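You operate a simulated robot arm through the tools that you are given. There is no shell and no other tool.

You run a simulated robot arm. Do the job below in one go: nothing can be reset, and whatever is moved stays where it is left.

Task
Try the sleeve from the bench on both posts, green and red, then tray it.
Fine: open the clear cover and leave it open; green only is PASS, neither is REWORK, both is SCRAP; stand it in the tray; the sleeves on the shelf stay. Hand force only on the gauges. Drop and damage nothing, leave nothing switched on. Set down upright: medium sleeve.
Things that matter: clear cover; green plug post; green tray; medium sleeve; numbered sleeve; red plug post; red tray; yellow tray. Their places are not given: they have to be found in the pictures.

It is judged by the outcome, as a careful person would: the job done as asked, and still so three seconds after it is handed in. It fails if anything else is knocked over, pushed out of place, dropped, spilled or broken. A push-on lid holds only when it is set on centred and level and pressed home; a screw cap is set on level and turned clockwise until tight.

Robot
A 6-joint arm with a two-finger parallel gripper, fixed in place. Base frame: the origin is at the foot of the arm, x ahead of it, y to its left, z up; the work surface is at about z = 80. Units: cm, degrees, N and s.
With the tool pointing down near the work surface it reaches from about 26 to 68 cm from the base axis. Its first joint turns from -66.0 to 66.0 degrees. Payload 2.9 kg.
Tool frame: the origin (TCP) lies between the finger pads and is the grasp point; the fingertips stand 3 cm ahead of it; z points along the fingers, y is the line along which they close. Largest opening 11 cm; finger width 2, thickness 1; the body of the gripper, 4.8 by 11.2 cm, starts 5.5 cm behind the TCP.
Orientation is that of the tool frame in the base frame, as a unit quaternion [w, x, y, z]. With the fingers straight down and closing along the base's y, the tool's x points along the base's -x, its y along +y and its z along -z.

Tools
- The arm moves only by the tool play_rows. Its argument "targets" is a list of rows, each an object (a shift or turn left out is 0, a gripper value left out holds the last) with "slide": the shift along the base's x, y, z in units of 20 mm (1.0 is 20 mm), a list of three; "rot": the turn, a rotation vector about the base's x, y, z in units of 5 degrees (1.0 is 5 degrees), a list of three; "grip": the finger opening in cm, from 0 to 11. In form: [{"slide": [dx, dy, dz], "rot": [wx, wy, wz], "grip": grip}, ...]. A call has 1 to 20 rows; each row shifts and turns the commanded pose from where the row before left it. A call with a number of a shift or a turn outside -1 to 1 is refused whole. Each row takes 0.2 s and may step no farther than 5 cm and 8.6 degrees from the row before; otherwise, or with a gripper value out of range, the whole call is refused. Where a pose cannot be reached the arm comes as near as it can. A force on the tool above 90 N (or 10 N above the force at the start of the call, whichever is more), or a blocked arm, ends the call early, and 0.2 s more pass. Each finger travels about 10.8 cm/s and halts on what it meets, pressing with about 33 N; the grip force reading is that of the motor and also rises with nothing between the fingers. The clock runs only during rows and for 0.2 s after the last one: add rows that do not move to give the fingers time. The reply holds the time, the measured pose of the TCP, the force on the tool along the base axes, the opening and the grip force, in the units named above and with some noise, with the torque about the TCP (base axes, N m) and any sound that the robot's microphone picked up, and new pictures: "pictures" is both (left out), scene, wrist or none.
- Cameras (640 x 400 px; columns grow to the right, rows downward): "scene" is fixed at [7.25, 42.41, 139.62]; the picture's right is [-0.84, -0.55, 0.00], its down [-0.26, 0.39, -0.88] and it looks along [0.48, -0.74, -0.47] (base axes); focal length 352 px, centre (320, 200). "wrist" rides on the gripper at [7.2, 1.7, -10.3] in the tool frame; the picture's right is [-0.23, 0.97, 0.00], its down [-0.76, -0.18, -0.62] and it looks along [-0.61, -0.14, 0.78] (tool axes); focal length 222 px, centre (320, 200).
- probe_pixels(camera, pixels): there is no depth. For up to 12 entries [column, row, z] of the newest picture of that camera ("zoom" is the newest enlarged one), the place [x, y] in the base frame at which the ray of that pixel passes the height z, good to about 0.3 cm. The clock stands still meanwhile.
- zoom(camera, box): a new picture of the part [left, top, right, bottom] of that camera's present view, enlarged. The clock stands still meanwhile.
- close_job(): hands the job in; it is judged then, once.

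Leave the gripper open and the arm clear of the work at the hand-in unless told otherwise.

The tools are called after ">>>" as a command line: name --argument value ..., lists and objects as JSON in quotes. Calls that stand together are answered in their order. play_rows: Moves the arm, as the interface text tells. Its arguments: {"type":"object","properties":{"targets":{"type":"array","items":{"type":"object","properties":{"slide":{"type":"array","items":{"type":"number"}},"rot":{"type":"array","items":{"type":"number"}},"grip":{"type":"number"}}}},"pictures":{"type":"string","enum":["both","scene","wrist","none"]}},"required":["targets"]} The other tools are called the same way: probe_pixels (camera, pixels) gives the place at which the rays of pixels pass given heights; zoom (camera, box) takes an enlarged picture of a part of a camera's view; close_job () hands the job in.

At the start:

```text
t: 0.0
ee_pos: [41.78, -18.88, 119.56]
tcp_rot: [0.0, 0.0, 1.0, 0.0]
wrist_force: [-1.0, 0.4, 0.0]
wrist_torque: [-0.01, 0.0, 0.0]
grip_width: 10.99
gripper_force: 0.1
```

scene: 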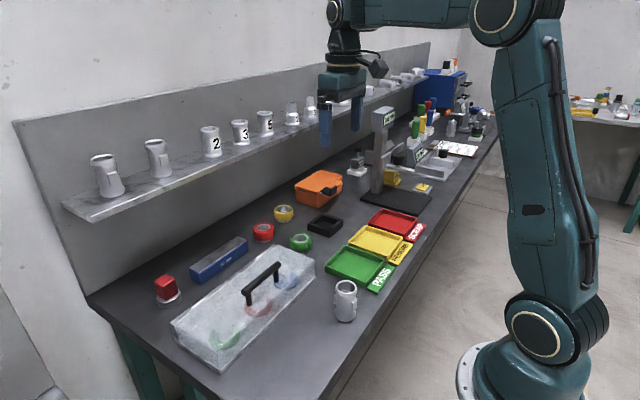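
wrist: 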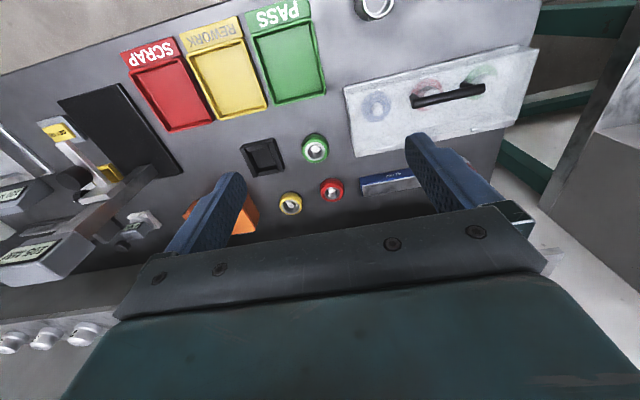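

I see a clear cover with a black handle at about scene (245,300), a sleeve on the bench at (345,300), and three trays at (360,262), (378,240), (395,222). I'll zoom in to get the details.

>>> zoom --camera "scene" --box '[150, 220, 370, 380]'

>>> zoom --camera "wrist" --box '[330, 0, 550, 200]'

>>> zoom --camera "scene" --box '[320, 180, 480, 300]'

```text
2.50 times, centred on (260, 300) of scene
```

zoom: 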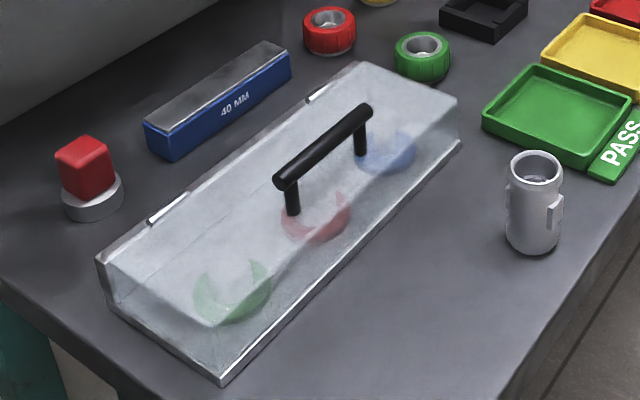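

```text
2.00 times, centred on (440, 100) of wrist
```

zoom: 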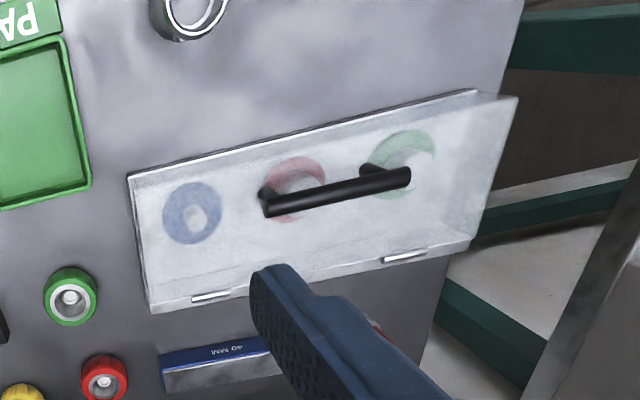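

```text
3.33 times, centred on (400, 240) of scene
```

zoom: 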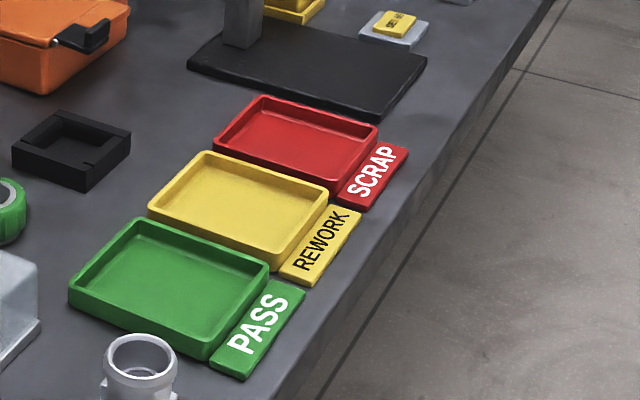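

The cover's hinges are on its far side, toward the shelf. The coloured posts under it are green at about (230,335), red at (262,305) and blue at (290,280). Next I'll probe positions at bench height and other plausible heights.

>>> probe_pixels --camera "scene" --pixels '[[345, 318, 80], [345, 286, 88], [238, 371, 80], [193, 344, 80], [334, 277, 80], [189, 324, 85], [292, 245, 85], [333, 260, 85], [248, 296, 90], [277, 266, 90], [363, 265, 80], [378, 242, 80]]'

>>> probe_pixels --camera "wrist" --pixels '[[375, 5, 80], [376, 107, 80], [428, 88, 80], [480, 80, 80], [395, 86, 80], [405, 157, 80], [565, 121, 80], [415, 103, 90], [484, 89, 90], [290, 68, 80], [228, 80, 80], [168, 97, 80]]'

```text
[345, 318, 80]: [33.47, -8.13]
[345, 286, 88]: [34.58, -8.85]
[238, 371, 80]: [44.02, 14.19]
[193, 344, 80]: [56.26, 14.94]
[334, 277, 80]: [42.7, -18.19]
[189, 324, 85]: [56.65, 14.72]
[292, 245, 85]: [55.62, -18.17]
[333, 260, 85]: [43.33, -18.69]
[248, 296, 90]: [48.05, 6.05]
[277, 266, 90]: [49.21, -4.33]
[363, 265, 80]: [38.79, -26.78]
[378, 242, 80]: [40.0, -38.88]
```

```text
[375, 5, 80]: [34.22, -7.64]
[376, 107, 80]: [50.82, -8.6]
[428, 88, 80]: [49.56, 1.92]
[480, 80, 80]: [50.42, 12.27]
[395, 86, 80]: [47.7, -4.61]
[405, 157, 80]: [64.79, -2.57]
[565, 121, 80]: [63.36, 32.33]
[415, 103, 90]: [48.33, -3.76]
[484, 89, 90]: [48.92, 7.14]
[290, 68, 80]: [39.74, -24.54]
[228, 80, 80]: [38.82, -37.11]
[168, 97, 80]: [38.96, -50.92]
```

The bench sleeve is near (34,-8). The cover footprint is about x 43.5–56.3, y -18 to 15, with the handle near x≈48.6, and nothing is in the way at this height. I'll move the arm over the cover for a closer view.

>>> play_rows --targets '[{"slide": [0, 1, 0]}, {"slide": [0, 1, 0]}, {"slide": [0, 1, 0]}, {"slide": [0, 1, 0]}, {"slide": [0, 1, 0]}, {"slide": [-0.5, 1, -0.5]}, {"slide": [-0.5, 1, -0.5]}, {"slide": [-0.5, 1, -0.5]}, {"slide": [-0.5, 1, -0.5]}, {"slide": [-0.5, 0.5, -0.5]}, {}]'

```text
t: 2.4
ee_pos: [36.77, 0.02, 114.48]
tcp_rot: [0.0, 0.0, 1.0, 0.0]
wrist_force: [-0.1, 0.3, 0.8]
wrist_torque: [0.02, 0.01, -0.03]
grip_width: 11.01
gripper_force: 0.0
```

scene: 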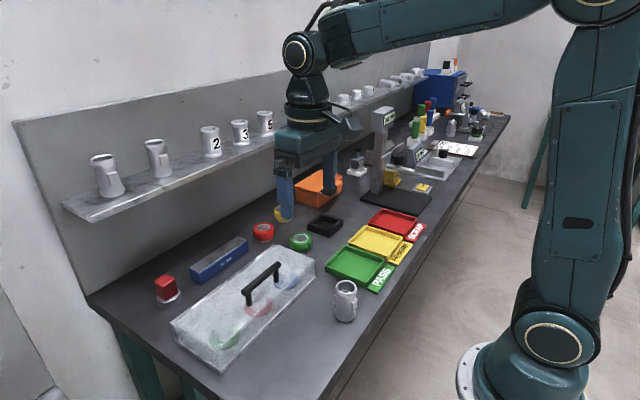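
wrist: 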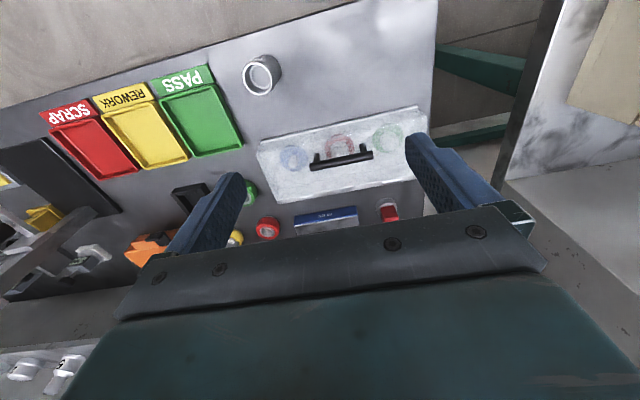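

The whole cover is now visible around (345,150) in the wrist view. I'll zoom in and triangulate the handle.

>>> zoom --camera "wrist" --box '[230, 40, 440, 240]'

>>> zoom --camera "scene" --box '[160, 230, 330, 380]'

```text
2.00 times, centred on (335, 140) of wrist
```

zoom: 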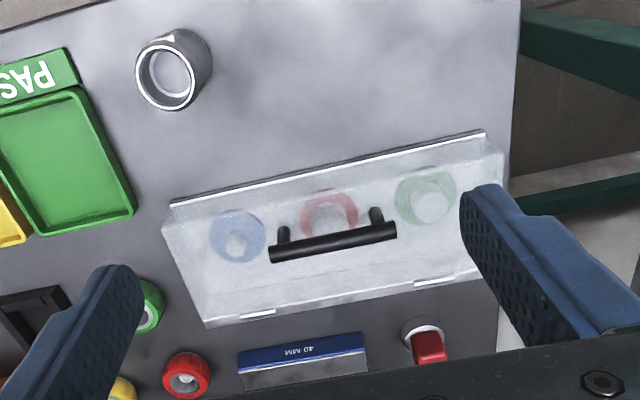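

```text
2.67 times, centred on (245, 305) of scene
```

zoom: 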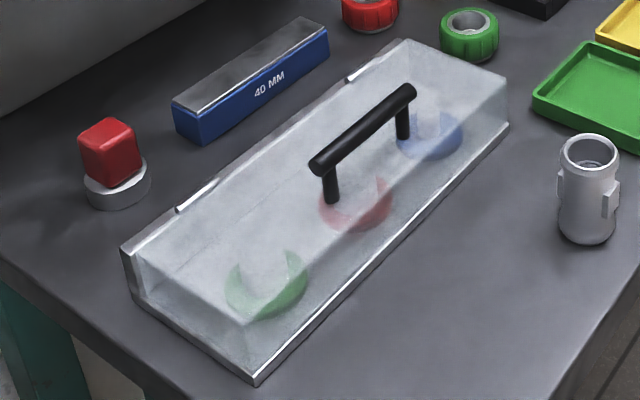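

>>> probe_pixels --camera "zoom" --pixels '[[320, 162, 88], [408, 92, 88], [320, 162, 90], [408, 92, 90], [255, 382, 80], [508, 125, 80], [508, 78, 85], [245, 320, 85], [405, 40, 85], [122, 250, 85], [135, 300, 80], [108, 150, 84]]'

>>> probe_pixels --camera "wrist" --pixels '[[311, 165, 88], [371, 154, 88], [311, 165, 90], [371, 154, 90], [257, 151, 80], [418, 106, 80], [280, 203, 80], [293, 158, 80], [340, 144, 80], [387, 138, 80], [260, 85, 88], [311, 165, 86]]'

```text
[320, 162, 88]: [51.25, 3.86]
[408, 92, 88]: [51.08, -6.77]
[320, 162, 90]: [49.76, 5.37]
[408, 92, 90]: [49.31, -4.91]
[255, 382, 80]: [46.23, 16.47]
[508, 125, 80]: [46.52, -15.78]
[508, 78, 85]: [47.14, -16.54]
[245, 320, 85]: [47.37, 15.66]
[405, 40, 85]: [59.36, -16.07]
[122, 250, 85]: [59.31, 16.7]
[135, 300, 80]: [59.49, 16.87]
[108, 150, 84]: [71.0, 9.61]
```

```text
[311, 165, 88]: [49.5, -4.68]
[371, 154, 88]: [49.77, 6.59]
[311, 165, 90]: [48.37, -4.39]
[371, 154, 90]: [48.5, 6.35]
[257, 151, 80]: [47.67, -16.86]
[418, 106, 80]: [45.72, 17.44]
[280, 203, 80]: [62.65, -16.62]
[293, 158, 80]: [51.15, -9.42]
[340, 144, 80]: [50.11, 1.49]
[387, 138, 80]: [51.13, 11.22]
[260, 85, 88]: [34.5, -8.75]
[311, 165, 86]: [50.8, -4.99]
```

The cover measures about x 46–59.5, y -16 to 16.5, with its top near z 85. The handle bar is near x 48.5, z 90.5, running along y. I'll look more closely at the bench sleeve and the shelf.

>>> zoom --camera "scene" --box '[310, 265, 380, 335]'

>>> zoom --camera "scene" --box '[60, 100, 300, 250]'

>>> zoom --camera "wrist" --box '[220, 40, 300, 110]'

```text
5.71 times, centred on (345, 300) of scene
```

zoom: 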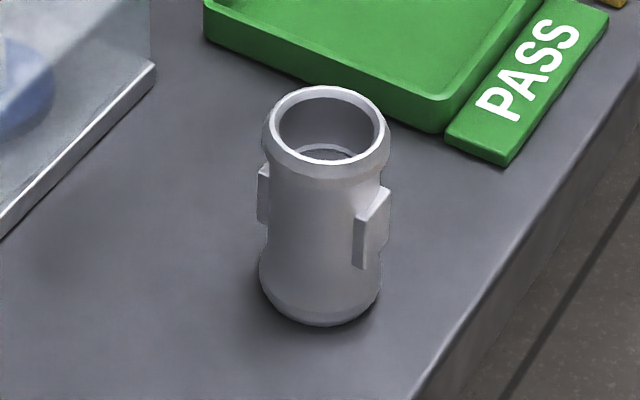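

```text
2.67 times, centred on (180, 175) of scene
```

zoom: 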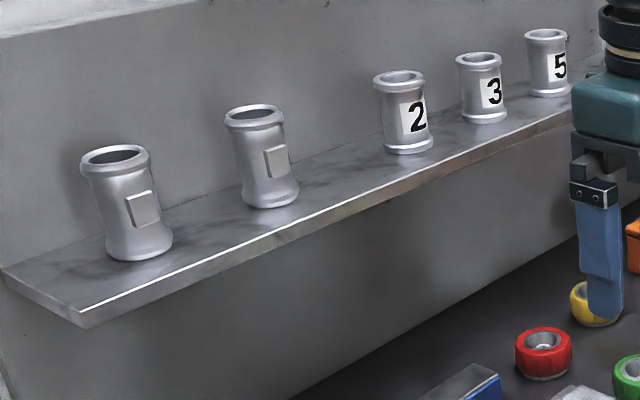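

```text
5.71 times, centred on (260, 75) of wrist
```

zoom: 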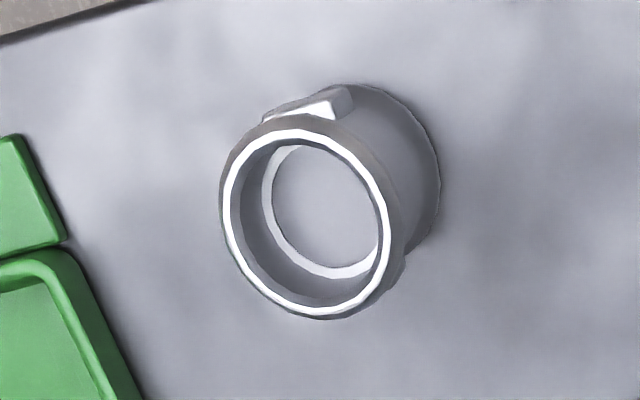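

The bench sleeve is unnumbered. It has a waist with two flat pads facing about ±x, and a shallow step inside the bore. I'll probe its bottom and top centres to get its height and position, along with tray details.

>>> probe_pixels --camera "scene" --pixels '[[345.2, 315.4, 80], [346.4, 286.9, 87], [346.4, 286.9, 88], [346.4, 286.9, 89], [346.4, 286.9, 86], [346.4, 286.9, 85]]'

>>> probe_pixels --camera "wrist" --pixels '[[257.5, 79, 86], [257.5, 79, 88], [264, 73.5, 80]]'

```text
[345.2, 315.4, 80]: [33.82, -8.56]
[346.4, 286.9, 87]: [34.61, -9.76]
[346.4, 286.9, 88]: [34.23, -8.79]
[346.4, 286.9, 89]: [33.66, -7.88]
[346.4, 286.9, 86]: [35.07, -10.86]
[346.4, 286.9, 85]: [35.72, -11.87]
```

```text
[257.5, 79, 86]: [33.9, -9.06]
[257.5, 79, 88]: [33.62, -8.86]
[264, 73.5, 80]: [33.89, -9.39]
```

The sleeve stands at about (33.9,-8.8), is roughly 8 cm tall with a 4.4 cm rim, and its flats face ±x. Both the handle bar and the sleeve flats need the fingers closing along x. So I'll turn the tool +90° about z while moving to above the handle, and narrow the opening to 5 cm.

>>> play_rows --targets '[{"slide": [0.32, 0.025, -0.26], "rot": [0, 0, 1], "grip": 5}, {"slide": [0.32, 0.025, -0.26], "rot": [0, 0, 1]}, {"slide": [0.32, 0.025, -0.26], "rot": [0, 0, 1]}, {"slide": [0.32, 0.025, -0.26], "rot": [0, 0, 1]}, {"slide": [0.32, 0.025, -0.26], "rot": [0, 0, 1]}, {"slide": [0.32, 0.025, -0.26], "rot": [0, 0, 1]}, {"slide": [0.32, 0.025, -0.26], "rot": [0, 0, 1]}, {"slide": [0.32, 0.025, -0.26], "rot": [0, 0, 1]}, {"slide": [0.32, 0.025, -0.26], "rot": [0, 0, 1]}, {"slide": [0.32, 0.025, -0.26], "rot": [0, 0, 1]}, {"slide": [0.32, 0.025, -0.26], "rot": [0, 0, 1]}, {"slide": [0.32, 0.025, -0.26], "rot": [0, 0, 1]}, {"slide": [0.32, 0.025, -0.26], "rot": [0, 0, 1]}, {"slide": [0.32, 0.025, -0.26], "rot": [0, 0, 1]}, {"slide": [0.32, 0.025, -0.26], "rot": [0, 0, 1]}, {"slide": [0.32, 0.025, -0.26], "rot": [0, 0, 1]}, {"slide": [0.32, 0.025, -0.26], "rot": [0, 0, 1]}, {"slide": [0.32, 0.025, -0.26], "rot": [0, 0, 1]}, {}]'

```text
t: 6.4
ee_pos: [48.26, 1.0, 105.19]
tcp_rot: [0.0, 0.708, -0.707, -0.001]
wrist_force: [0.9, 0.0, -0.7]
wrist_torque: [-0.02, -0.01, 0.0]
grip_width: 5.0
gripper_force: 0.0
```

scene: 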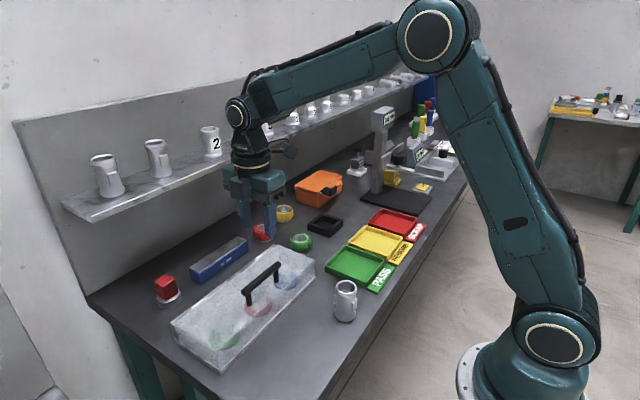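
wrist: 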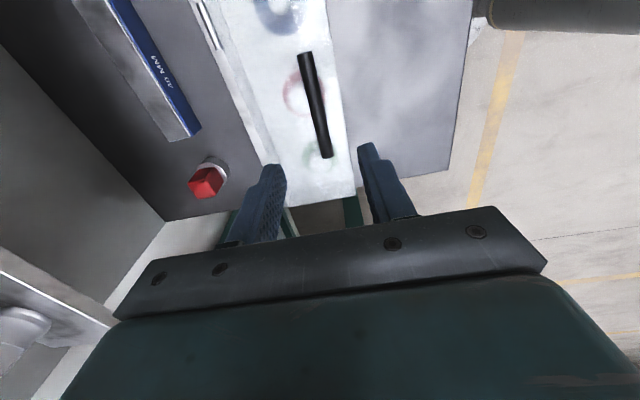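

The bar appears in the wrist view from about (305,55) to (326,157). I'll probe its ends at several heights and zoom in.

>>> probe_pixels --camera "wrist" --pixels '[[305, 55, 90], [326, 155, 90], [305, 55, 91], [326, 155, 91], [315, 105, 88], [315, 105, 90], [315, 105, 92]]'

>>> zoom --camera "wrist" --box '[180, 0, 400, 220]'

```text
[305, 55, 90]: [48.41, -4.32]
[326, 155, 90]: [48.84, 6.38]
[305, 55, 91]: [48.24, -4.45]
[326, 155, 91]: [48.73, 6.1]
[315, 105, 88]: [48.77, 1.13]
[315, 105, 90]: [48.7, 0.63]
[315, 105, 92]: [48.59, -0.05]
```

```text
1.82 times, centred on (290, 110) of wrist
```

zoom: 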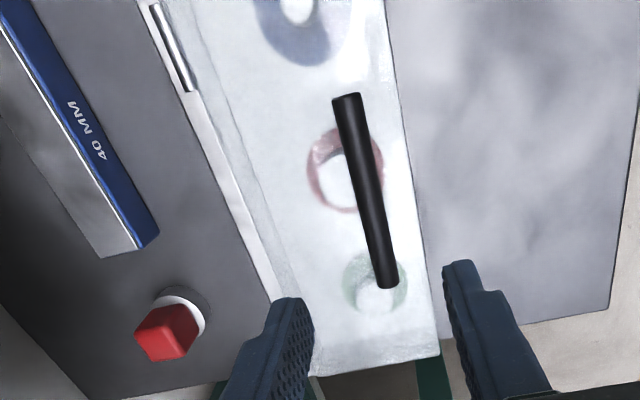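

Bar centre is about (48.5, 0.9, 91). Next I'll locate the hinge line and the nearby objects behind the cover.

>>> probe_pixels --camera "zoom" --pixels '[[158, 5, 85], [188, 92, 85], [188, 92, 83], [272, 300, 85], [440, 353, 80], [440, 353, 85], [384, 0, 80], [150, 245, 80], [150, 245, 84], [175, 320, 83], [345, 175, 80], [380, 290, 80]]'

```text
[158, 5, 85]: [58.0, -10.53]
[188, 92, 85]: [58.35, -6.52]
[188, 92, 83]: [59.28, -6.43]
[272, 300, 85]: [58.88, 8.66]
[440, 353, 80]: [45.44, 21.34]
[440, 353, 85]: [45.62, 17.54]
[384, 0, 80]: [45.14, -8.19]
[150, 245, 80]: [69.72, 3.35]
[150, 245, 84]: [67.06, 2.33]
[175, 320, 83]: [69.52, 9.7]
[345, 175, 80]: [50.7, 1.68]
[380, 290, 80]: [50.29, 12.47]
```

The hinge axis sits near x 58.8, z 85. When open, the handle will be near x 65–68, so I need to know how close the shelf and its sleeves are. I'll probe the shelf edge from both cameras.

>>> zoom --camera "wrist" --box '[0, 180, 200, 400]'

>>> probe_pixels --camera "scene" --pixels '[[85, 221, 100], [85, 221, 104], [85, 221, 108], [85, 221, 112], [211, 155, 104], [211, 155, 108], [211, 155, 112], [88, 295, 80], [249, 135, 108], [100, 197, 108]]'

```text
1.82 times, centred on (100, 290) of wrist
```

zoom: 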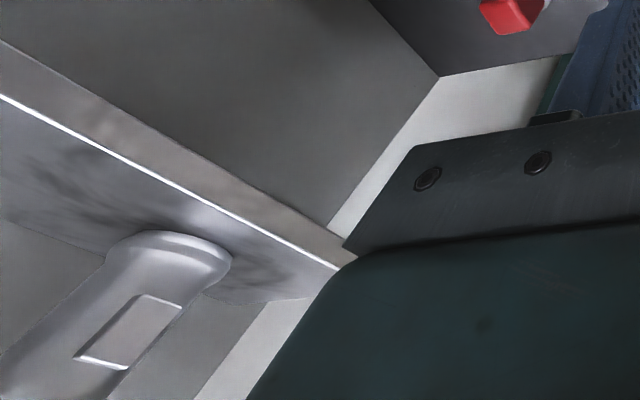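

```text
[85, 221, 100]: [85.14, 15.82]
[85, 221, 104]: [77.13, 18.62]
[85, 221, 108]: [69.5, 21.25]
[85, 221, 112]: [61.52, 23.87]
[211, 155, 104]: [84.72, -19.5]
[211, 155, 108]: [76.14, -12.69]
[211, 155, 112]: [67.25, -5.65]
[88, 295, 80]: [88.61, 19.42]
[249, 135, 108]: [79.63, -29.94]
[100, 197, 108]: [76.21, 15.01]
```

>>> probe_pixels --camera "wrist" --pixels '[[110.8, 327, 98], [110.8, 327, 100], [110.8, 327, 102], [110.8, 327, 104], [110.8, 327, 106], [0, 232, 100], [0, 232, 104], [91, 299, 98]]'

>>> zoom --camera "scene" --box '[40, 140, 140, 230]'

```text
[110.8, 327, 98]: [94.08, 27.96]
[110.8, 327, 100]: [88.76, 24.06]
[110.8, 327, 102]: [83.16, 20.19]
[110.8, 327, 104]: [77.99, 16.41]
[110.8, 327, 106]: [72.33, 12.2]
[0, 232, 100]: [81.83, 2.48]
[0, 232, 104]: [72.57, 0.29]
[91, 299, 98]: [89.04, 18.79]
```

```text
4.44 times, centred on (90, 185) of scene
```

zoom: 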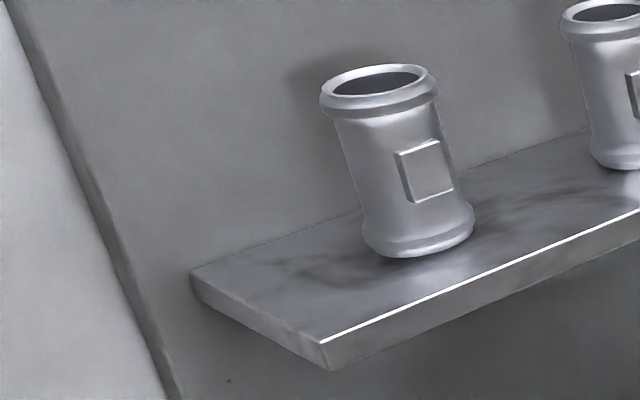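

The shelf's front edge is near x≈79, z≈103, which leaves enough room for the arc. I'll lower to just above the bar with the 5 cm opening and check alignment.

>>> play_rows --targets '[{"slide": [0.05, 0, -0.8]}, {"slide": [0.05, 0, -0.8]}, {"slide": [0, 0, -0.8]}, {"slide": [0, 0, -0.8]}, {"slide": [0, 0, -0.8]}, {}]'

```text
t: 7.8
ee_pos: [48.4, 0.76, 97.15]
tcp_rot: [-0.001, 0.707, -0.707, 0.001]
wrist_force: [0.1, -0.1, -0.4]
wrist_torque: [0.03, -0.03, -0.02]
grip_width: 5.04
gripper_force: 0.1
```

scene: 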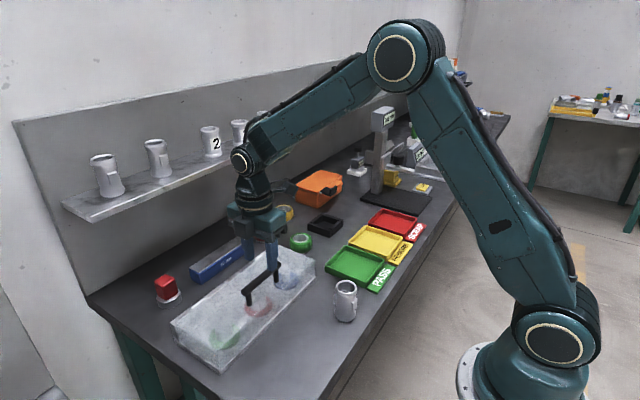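
wrist: 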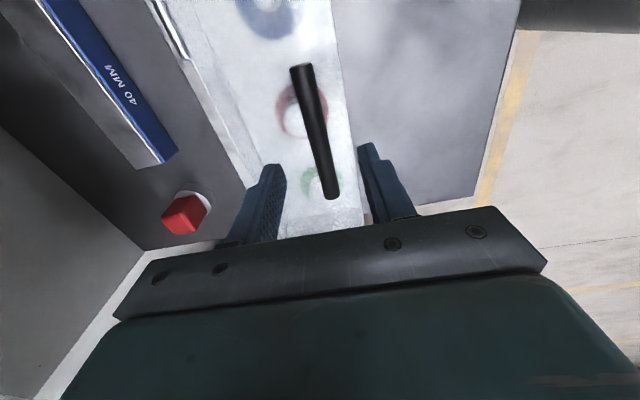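

>>> probe_pixels --camera "wrist" --pixels '[[301, 68, 91], [333, 193, 91], [316, 130, 91], [316, 130, 90], [333, 193, 90]]'

>>> zoom --camera "scene" --box '[200, 220, 320, 320]'

```text
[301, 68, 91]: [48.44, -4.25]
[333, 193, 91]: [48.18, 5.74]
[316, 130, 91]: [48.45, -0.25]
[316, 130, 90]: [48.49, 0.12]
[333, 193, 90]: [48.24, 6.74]
```

```text
4.00 times, centred on (260, 270) of scene
```

zoom: 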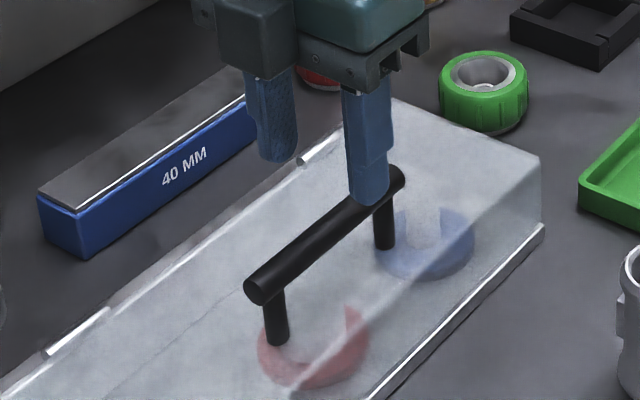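

The bar runs at x≈48.4, y from -4.2 to 5.9, z≈91, and is centred between the fingers. I'll descend so it sits about 1.4 cm ahead of the TCP, then close on it.

>>> play_rows --targets '[{"slide": [0, 0, -0.8]}, {"slide": [0, 0, -0.8]}, {"slide": [0, 0, -0.8]}, {}, {"grip": 0.6}, {}, {}]'

```text
t: 9.4
ee_pos: [48.47, 0.97, 92.23]
tcp_rot: [0.001, -0.707, 0.707, -0.001]
wrist_force: [9.7, -0.6, -7.2]
wrist_torque: [0.03, -0.14, 0.0]
grip_width: 1.53
gripper_force: 45.0
```

scene: 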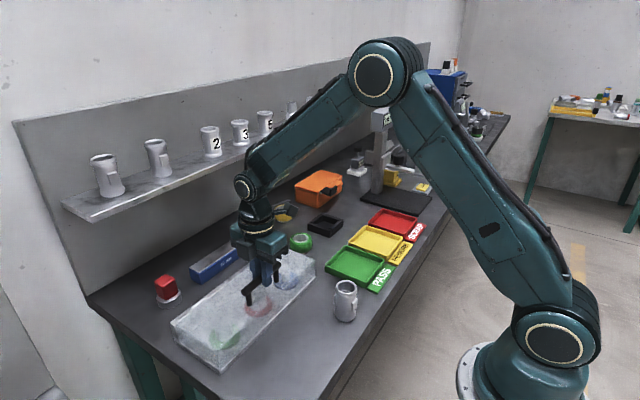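
wrist: 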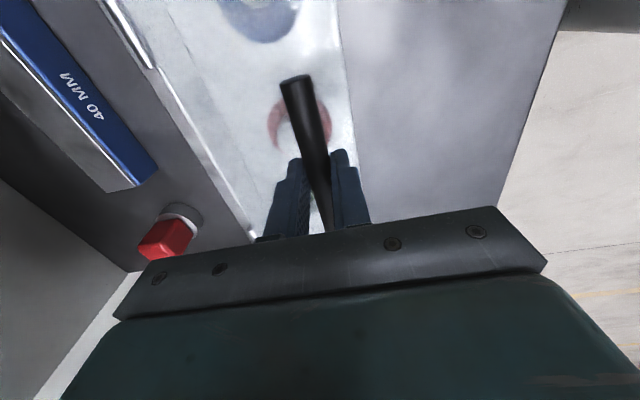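

The fingers hold the bar (opening 1.53, light forces). I'll swing the cover up along an arc about the hinge at (58.8, 85), in small steps with the tool kept vertical, starting with 20°.

>>> play_rows --targets '[{"slide": [0.28, 0, 0.435]}, {"slide": [0.32, 0, 0.41]}, {"slide": [0.35, 0, 0.385]}, {"slide": [0.385, 0, 0.35]}, {}]'

```text
t: 10.6
ee_pos: [50.93, 1.09, 95.64]
tcp_rot: [-0.001, -0.706, 0.708, 0.001]
wrist_force: [-23.8, -7.4, 25.8]
wrist_torque: [-0.17, 0.43, 0.04]
grip_width: 1.52
gripper_force: 44.7
```

scene: 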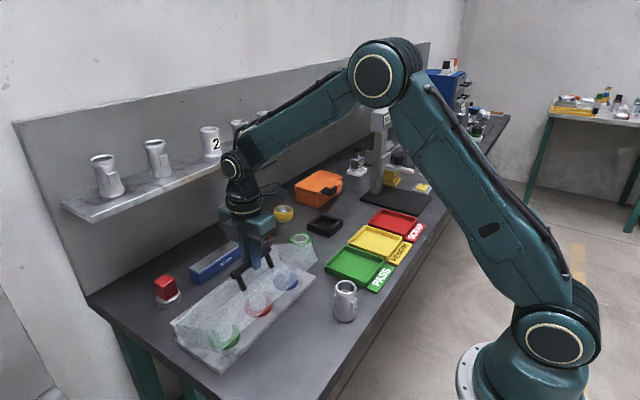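
wrist: 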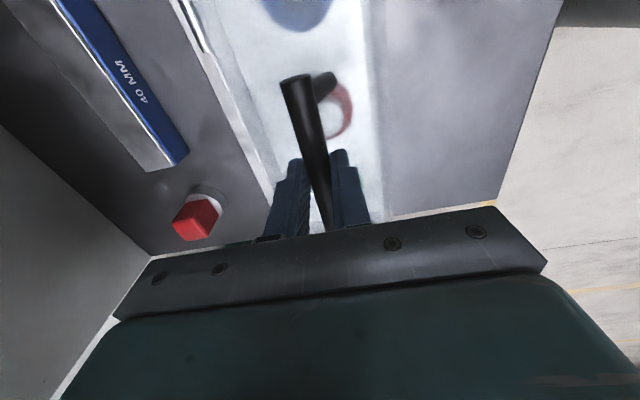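

The cover is rising. The force (-24, 26) points away from the hinge, so the true arc is slightly larger and its hinge is nearer (59.6, 86). I'll correct outward and continue with 4 small steps.

>>> play_rows --targets '[{"slide": [0.275, 0, 0.47]}, {"slide": [0.405, 0, 0.33]}, {"slide": [0.43, 0, 0.3]}, {"slide": [0.455, 0, 0.255]}, {}]'

```text
t: 11.8
ee_pos: [54.43, 1.07, 97.95]
tcp_rot: [-0.001, -0.707, 0.707, 0.003]
wrist_force: [8.7, -2.8, -36.7]
wrist_torque: [-0.05, -0.25, -0.73]
grip_width: 1.5
gripper_force: 44.4
```

scene: 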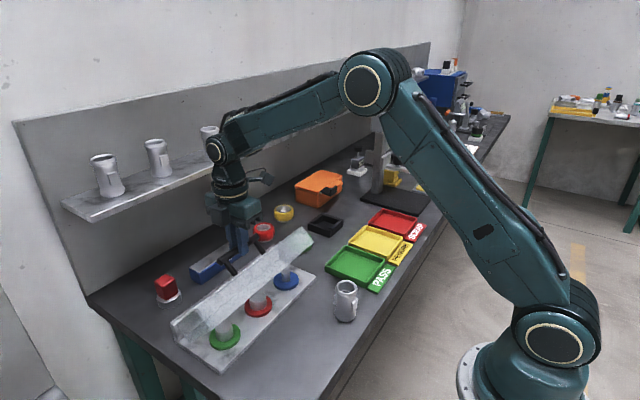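
wrist: 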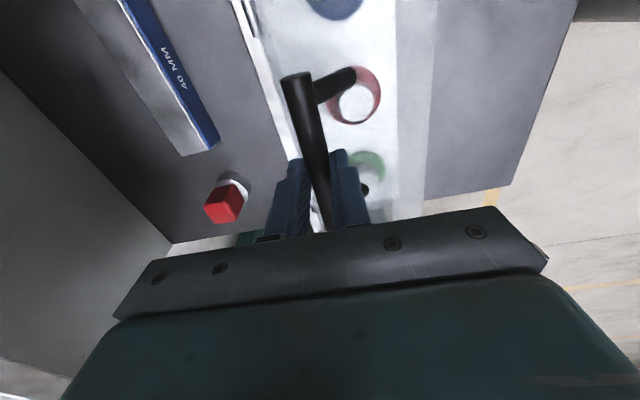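

The force is now (9,-37), so my path is slightly outside the arc. I'll zoom in to check the cover's angle and the hinge geometry.

>>> zoom --camera "scene" --box '[150, 200, 350, 380]'

>>> zoom --camera "wrist" --box '[200, 0, 440, 240]'

```text
2.22 times, centred on (250, 290) of scene
```

zoom: 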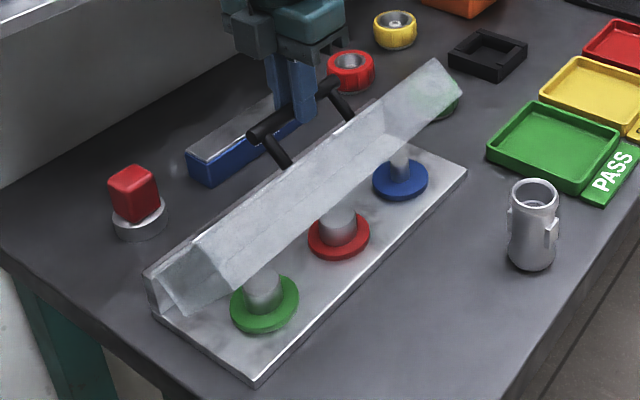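

```text
1.67 times, centred on (320, 120) of wrist
```

zoom: 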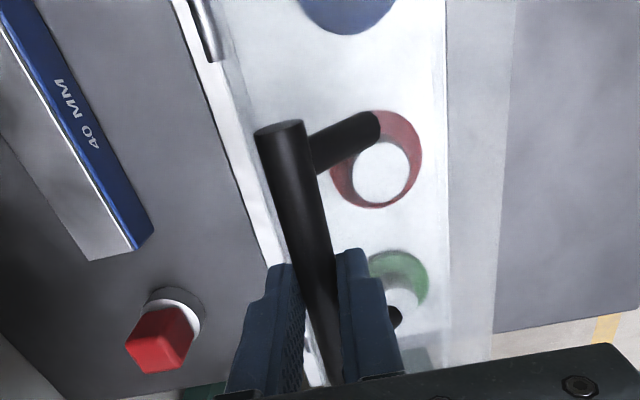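

The cover is at about 40–45°, and the posts below are visible as steel pegs with green, red and blue collars. I'll go on with a slightly tighter arc.

>>> play_rows --targets '[{"slide": [0.5, 0, -0.1]}, {"slide": [0.5, 0, 0.08]}, {"slide": [0.5, 0, 0.06]}, {}]'

```text
t: 12.8
ee_pos: [57.41, 1.07, 98.58]
tcp_rot: [-0.001, 0.708, -0.706, 0.002]
wrist_force: [-4.4, 7.2, 12.5]
wrist_torque: [-0.23, 0.35, -0.95]
grip_width: 1.5
gripper_force: 44.6
```

scene: 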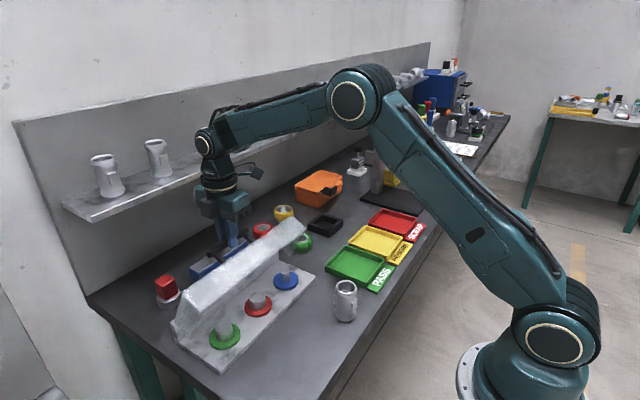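
wrist: 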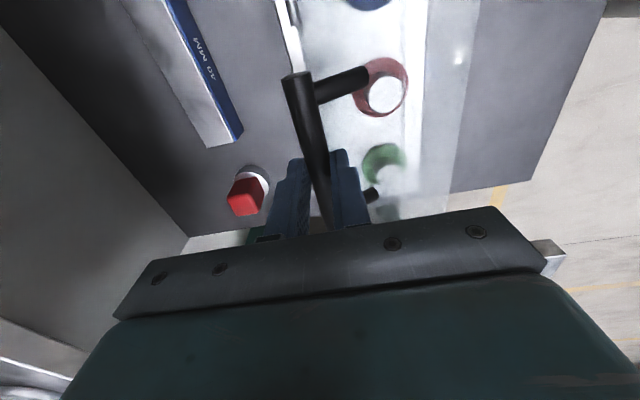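

Forces are small now. I'll continue over the top of the arc.

>>> play_rows --targets '[{"slide": [0.52, 0, 0.06]}, {"slide": [0.52, 0, -0.01]}, {"slide": [0.52, 0, -0.06]}, {}]' --pictures "scene"

```text
t: 13.8
ee_pos: [60.33, 1.1, 98.06]
tcp_rot: [0.002, 0.708, -0.706, -0.001]
wrist_force: [-6.8, 12.3, -6.5]
wrist_torque: [0.23, 0.53, -0.2]
grip_width: 1.56
gripper_force: 44.0
```

scene: 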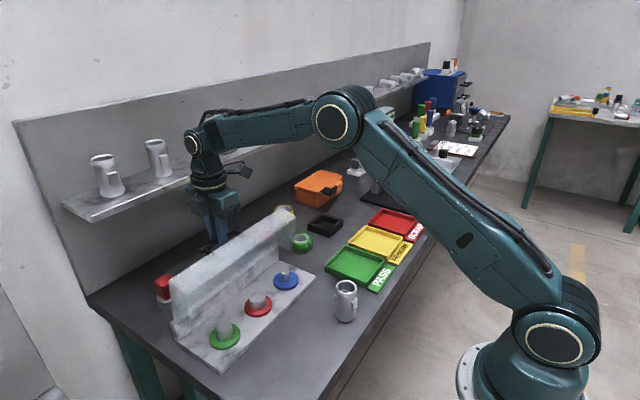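

The cover is about 70° open with forces still small. I'll continue the arc downward on the far side.

>>> play_rows --targets '[{"slide": [0.5, 0, -0.13]}, {"slide": [0.49, 0, -0.16]}, {"slide": [0.48, 0, -0.19]}, {}]'

```text
t: 14.8
ee_pos: [63.02, 1.06, 97.03]
tcp_rot: [0.003, 0.708, -0.707, -0.003]
wrist_force: [-15.1, 15.9, -21.7]
wrist_torque: [0.26, 0.39, -0.96]
grip_width: 1.49
gripper_force: 45.3
```

scene: 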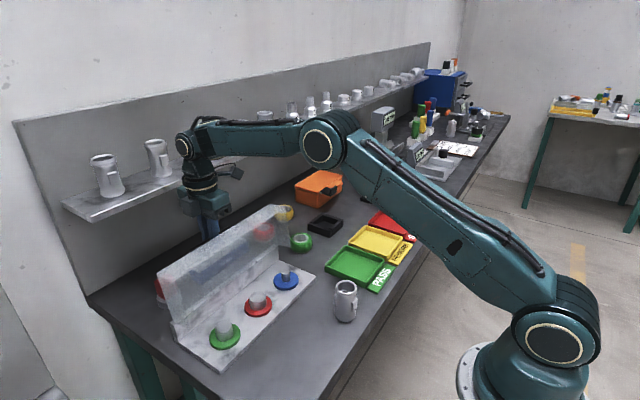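
wrist: 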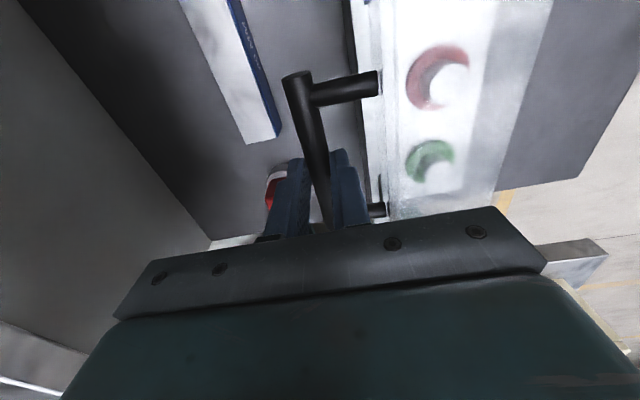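

The cover is about 85° open. The force points slightly inward, so I'll tighten the radius and continue carefully toward and past vertical.

>>> play_rows --targets '[{"slide": [0.38, -0.02, -0.31]}, {"slide": [0.41, -0.02, -0.28]}, {}]'

```text
t: 15.6
ee_pos: [64.22, 1.04, 96.27]
tcp_rot: [0.009, 0.707, -0.707, -0.009]
wrist_force: [-59.5, 15.5, 13.8]
wrist_torque: [0.57, 1.64, -0.15]
grip_width: 1.54
gripper_force: 45.1
```

scene: 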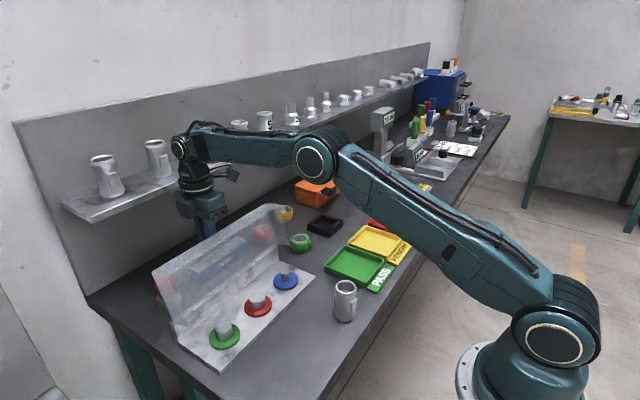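
wrist: 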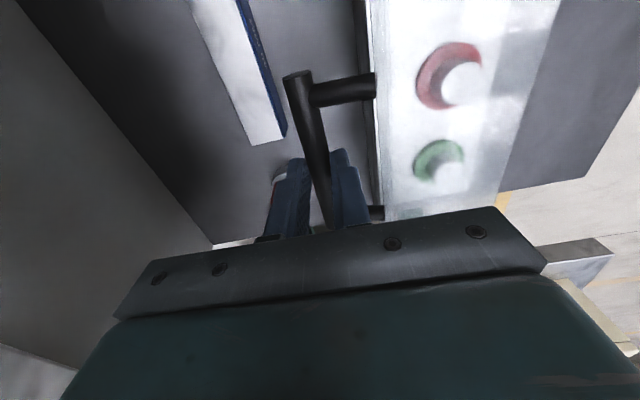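

The x force jumped to about -60 N, so the cover has reached its stop, a little past vertical by the look of it. I'll zoom in to judge the angle before releasing anything.

>>> zoom --camera "scene" --box '[140, 190, 320, 370]'

>>> zoom --camera "wrist" --box '[200, 20, 440, 240]'

```text
2.22 times, centred on (230, 280) of scene
```

zoom: 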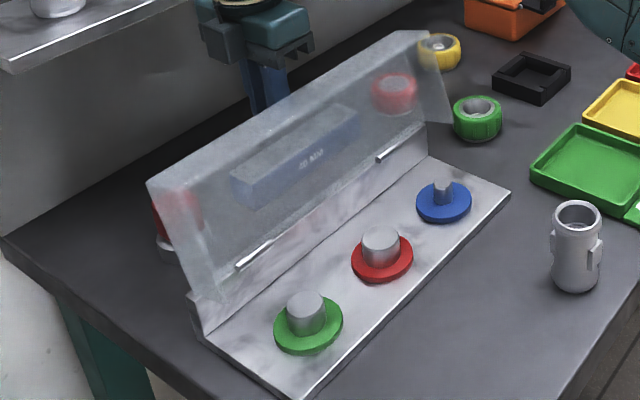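

```text
1.82 times, centred on (320, 130) of wrist
```

zoom: 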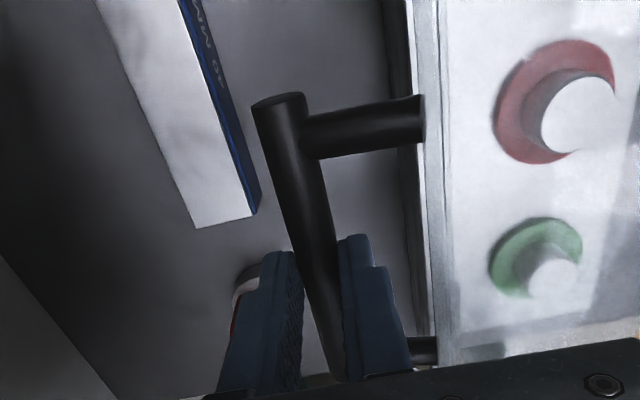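

The cover looks vertical or slightly past it. I'll ease off the stop a little, then open the fingers only slightly so they still cage the bar, and see whether the cover stays put.

>>> play_rows --targets '[{"slide": [-0.15, 0, 0.05]}, {}, {"grip": 2.2}, {}, {}]'

```text
t: 16.8
ee_pos: [64.56, 0.96, 96.26]
tcp_rot: [0.0, -0.707, 0.708, 0.0]
wrist_force: [-9.0, -4.4, 0.7]
wrist_torque: [-0.06, 0.22, 0.03]
grip_width: 2.62
gripper_force: 4.4
```

scene: 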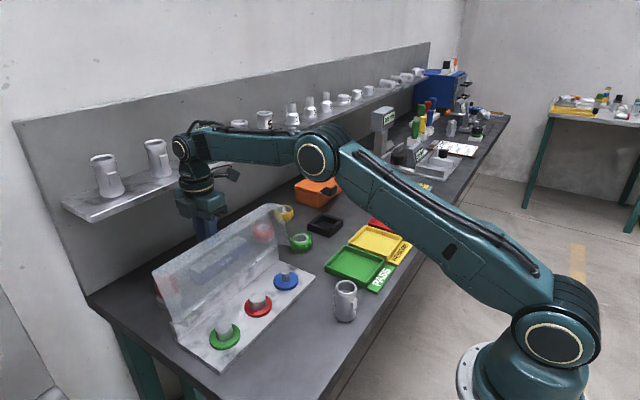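
wrist: 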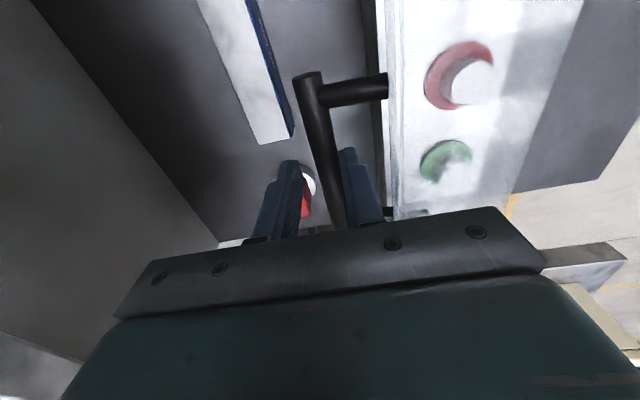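

The bar rests against the -x finger with about 9 N. I'll back off 0.5 cm in x to see whether the cover follows, which would mean it is falling back, or stays.

>>> play_rows --targets '[{"slide": [-0.25, 0, 0]}, {}, {}]' --pictures "wrist"

```text
t: 17.6
ee_pos: [64.19, 0.87, 96.16]
tcp_rot: [0.0, 0.708, -0.706, 0.0]
wrist_force: [-0.9, 0.5, 0.2]
wrist_torque: [0.02, -0.03, 0.03]
grip_width: 2.2
gripper_force: 0.1
```

wrist: 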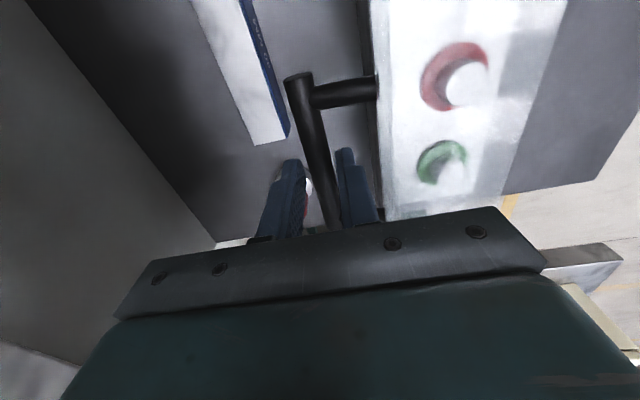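

Forces dropped to zero. I'll zoom in to check that the bar no longer touches the -x (right) finger.

>>> zoom --camera "wrist" --box '[240, 60, 400, 240]'

```text
2.22 times, centred on (320, 150) of wrist
```

zoom: 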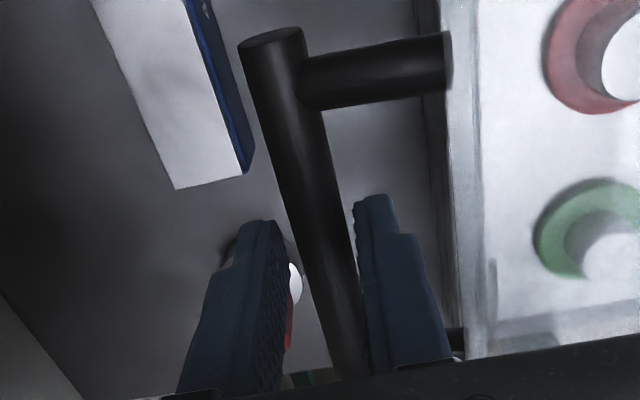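

A small gap might be there, but I can't be sure. I'll back off another 0.5 cm to verify that the cover holds by itself.

>>> play_rows --targets '[{"slide": [-0.2, 0, 0.05], "grip": 3.2}, {}, {}]'

>>> zoom --camera "wrist" --box '[240, 60, 400, 240]'

```text
t: 18.4
ee_pos: [63.58, 1.0, 96.39]
tcp_rot: [0.0, 0.707, -0.707, 0.001]
wrist_force: [1.4, 0.3, 1.1]
wrist_torque: [0.02, 0.04, 0.0]
grip_width: 3.14
gripper_force: 0.0
```

scene: 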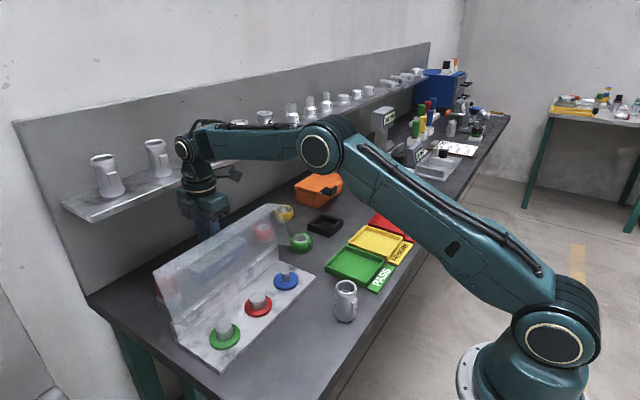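
wrist: 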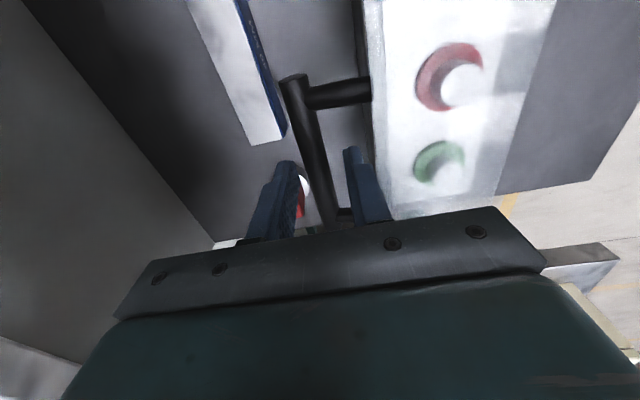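

```text
2.22 times, centred on (320, 150) of wrist
```

zoom: 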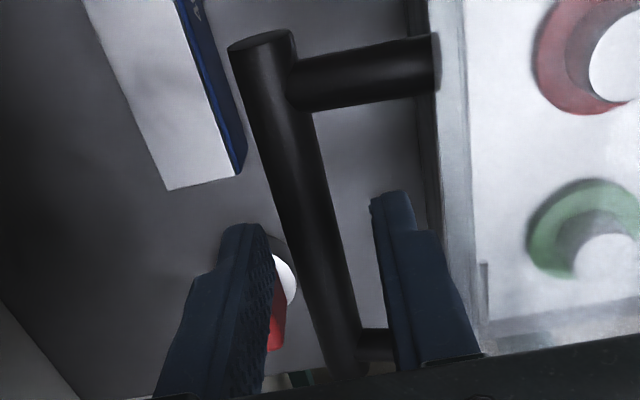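

There is a clear gap on both sides of the bar and no force, so the cover stays open by itself. I'll raise the tool straight up and then travel back toward the bench sleeve.

>>> play_rows --targets '[{"slide": [0, 0, 0.6]}, {"slide": [0, 0, 0.8]}, {"slide": [0, 0, 1]}, {"slide": [0, 0, 1]}, {"slide": [0, 0, 1]}, {"slide": [0, 0, 1]}, {"slide": [0, 0, 1]}, {"slide": [-1, -0.3, 0.5]}, {"slide": [-1, -0.3, 0]}, {"slide": [-1, -0.3, 0]}, {"slide": [-1, -0.3, 0]}, {"slide": [-1, -0.3, 0]}, {"slide": [-1, -0.3, 0]}, {"slide": [-1, -0.3, 0]}, {"slide": [-1, -0.3, 0]}, {"slide": [-1, -0.3, 0]}, {"slide": [-1, -0.3, 0]}, {"slide": [-1, -0.3, 0]}, {"slide": [-1, -0.3, 0], "grip": 8}, {}]'

```text
t: 22.6
ee_pos: [39.55, -6.38, 109.98]
tcp_rot: [0.0, 0.707, -0.707, 0.0]
wrist_force: [-0.6, -0.3, -0.1]
wrist_torque: [-0.02, -0.01, 0.0]
grip_width: 8.02
gripper_force: 0.0
```

scene: 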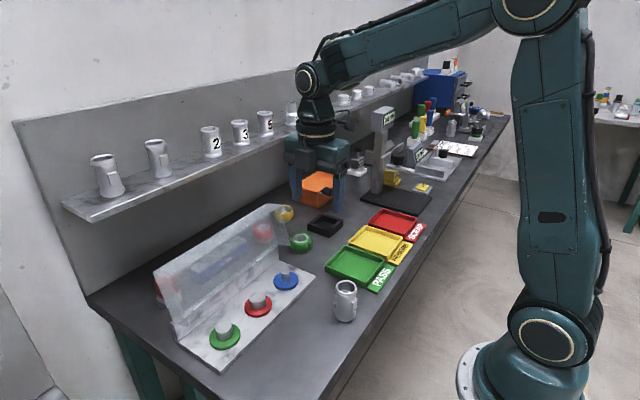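
wrist: 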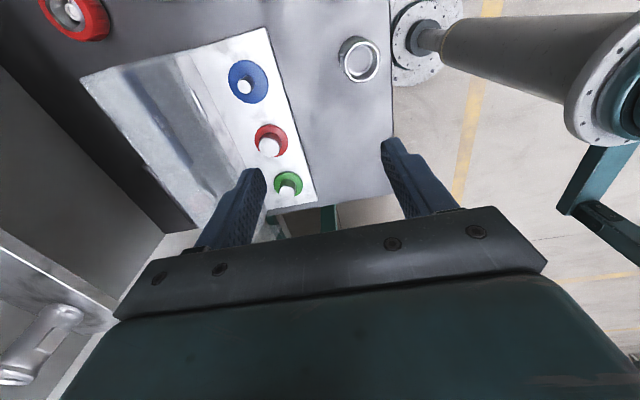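

The cover stays open. With a clear view of the posts now, I'll measure the post tops and bases from both cameras.

>>> zoom --camera "wrist" --box '[200, 40, 400, 210]'

>>> zoom --camera "scene" --box '[180, 250, 320, 370]'

```text
2.35 times, centred on (300, 125) of wrist
```

zoom: 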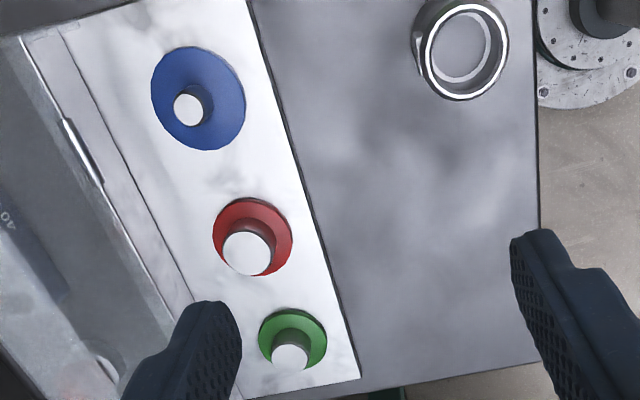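

```text
3.33 times, centred on (250, 310) of scene
```

zoom: 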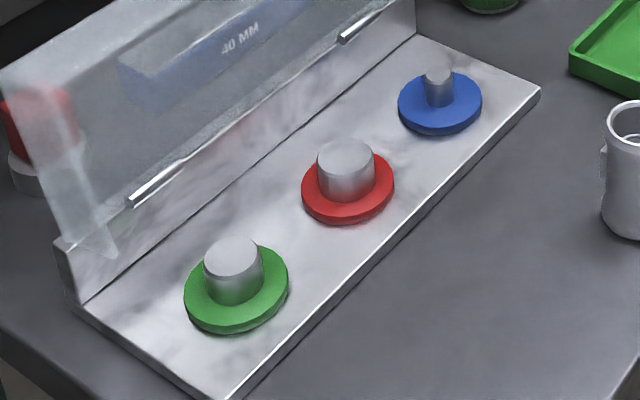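

>>> probe_pixels --camera "zoom" --pixels '[[232, 253, 83], [232, 253, 84], [232, 253, 85], [232, 253, 86], [345, 157, 83], [345, 157, 84], [345, 157, 85], [345, 157, 86], [237, 290, 81], [348, 187, 81], [438, 75, 84], [440, 103, 81]]'

>>> probe_pixels --camera "wrist" --pixels '[[287.2, 192.1, 83], [287.2, 192.1, 84], [287.2, 192.1, 85], [287.2, 192.1, 86], [268.5, 147.5, 83], [268.5, 147.5, 84], [268.5, 147.5, 85], [268.5, 147.5, 86], [288.5, 184.5, 81], [271.1, 140.7, 81], [243.9, 86.3, 84], [248.1, 81.6, 81]]'

```text
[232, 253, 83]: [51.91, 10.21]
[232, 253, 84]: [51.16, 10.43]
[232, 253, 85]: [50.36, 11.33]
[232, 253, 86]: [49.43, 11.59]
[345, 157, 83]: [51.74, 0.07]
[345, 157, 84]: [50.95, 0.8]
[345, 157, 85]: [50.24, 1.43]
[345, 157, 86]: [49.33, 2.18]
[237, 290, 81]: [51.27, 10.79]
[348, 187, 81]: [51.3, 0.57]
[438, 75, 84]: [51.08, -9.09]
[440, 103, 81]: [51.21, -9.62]
```

```text
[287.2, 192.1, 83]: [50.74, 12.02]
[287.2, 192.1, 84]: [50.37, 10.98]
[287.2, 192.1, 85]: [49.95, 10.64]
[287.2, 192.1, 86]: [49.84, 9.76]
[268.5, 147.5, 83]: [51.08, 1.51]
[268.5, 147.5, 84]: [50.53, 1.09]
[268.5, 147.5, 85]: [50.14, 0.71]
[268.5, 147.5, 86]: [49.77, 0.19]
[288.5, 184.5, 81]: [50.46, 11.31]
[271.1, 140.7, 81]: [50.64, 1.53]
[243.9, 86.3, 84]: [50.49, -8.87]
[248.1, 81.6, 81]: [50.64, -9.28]
```

Post tops come out at green ≈(50.6,10.8), red ≈(50.6,0.9), both z≈84.3, with red slightly thicker than green. Now I'll move above the bench sleeve.

>>> play_rows --targets '[{"slide": [-0.47, -0.2, -0.8]}, {"slide": [-0.47, -0.2, -0.8]}, {"slide": [-0.47, -0.2, -0.8]}, {"slide": [-0.47, -0.2, -0.8]}, {"slide": [-0.47, -0.2, -0.8]}, {"slide": [-0.47, -0.2, -0.8]}, {}]'

```text
t: 24.2
ee_pos: [33.96, -8.69, 100.49]
tcp_rot: [0.0, -0.707, 0.707, 0.0]
wrist_force: [0.1, -0.1, 0.6]
wrist_torque: [0.0, 0.05, -0.04]
grip_width: 8.0
gripper_force: 0.0
```

scene: 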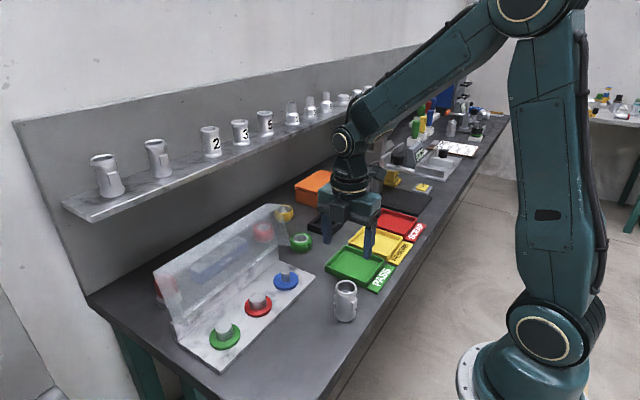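
wrist: 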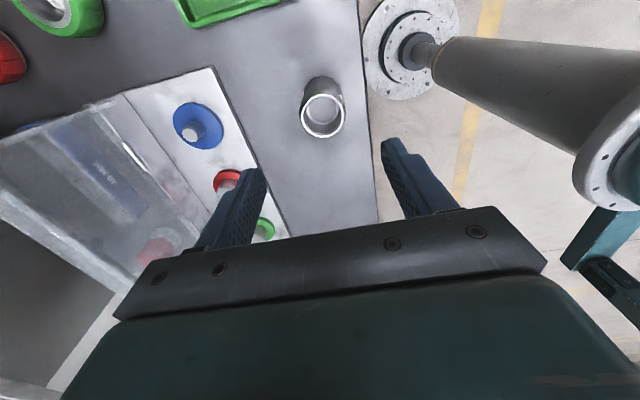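

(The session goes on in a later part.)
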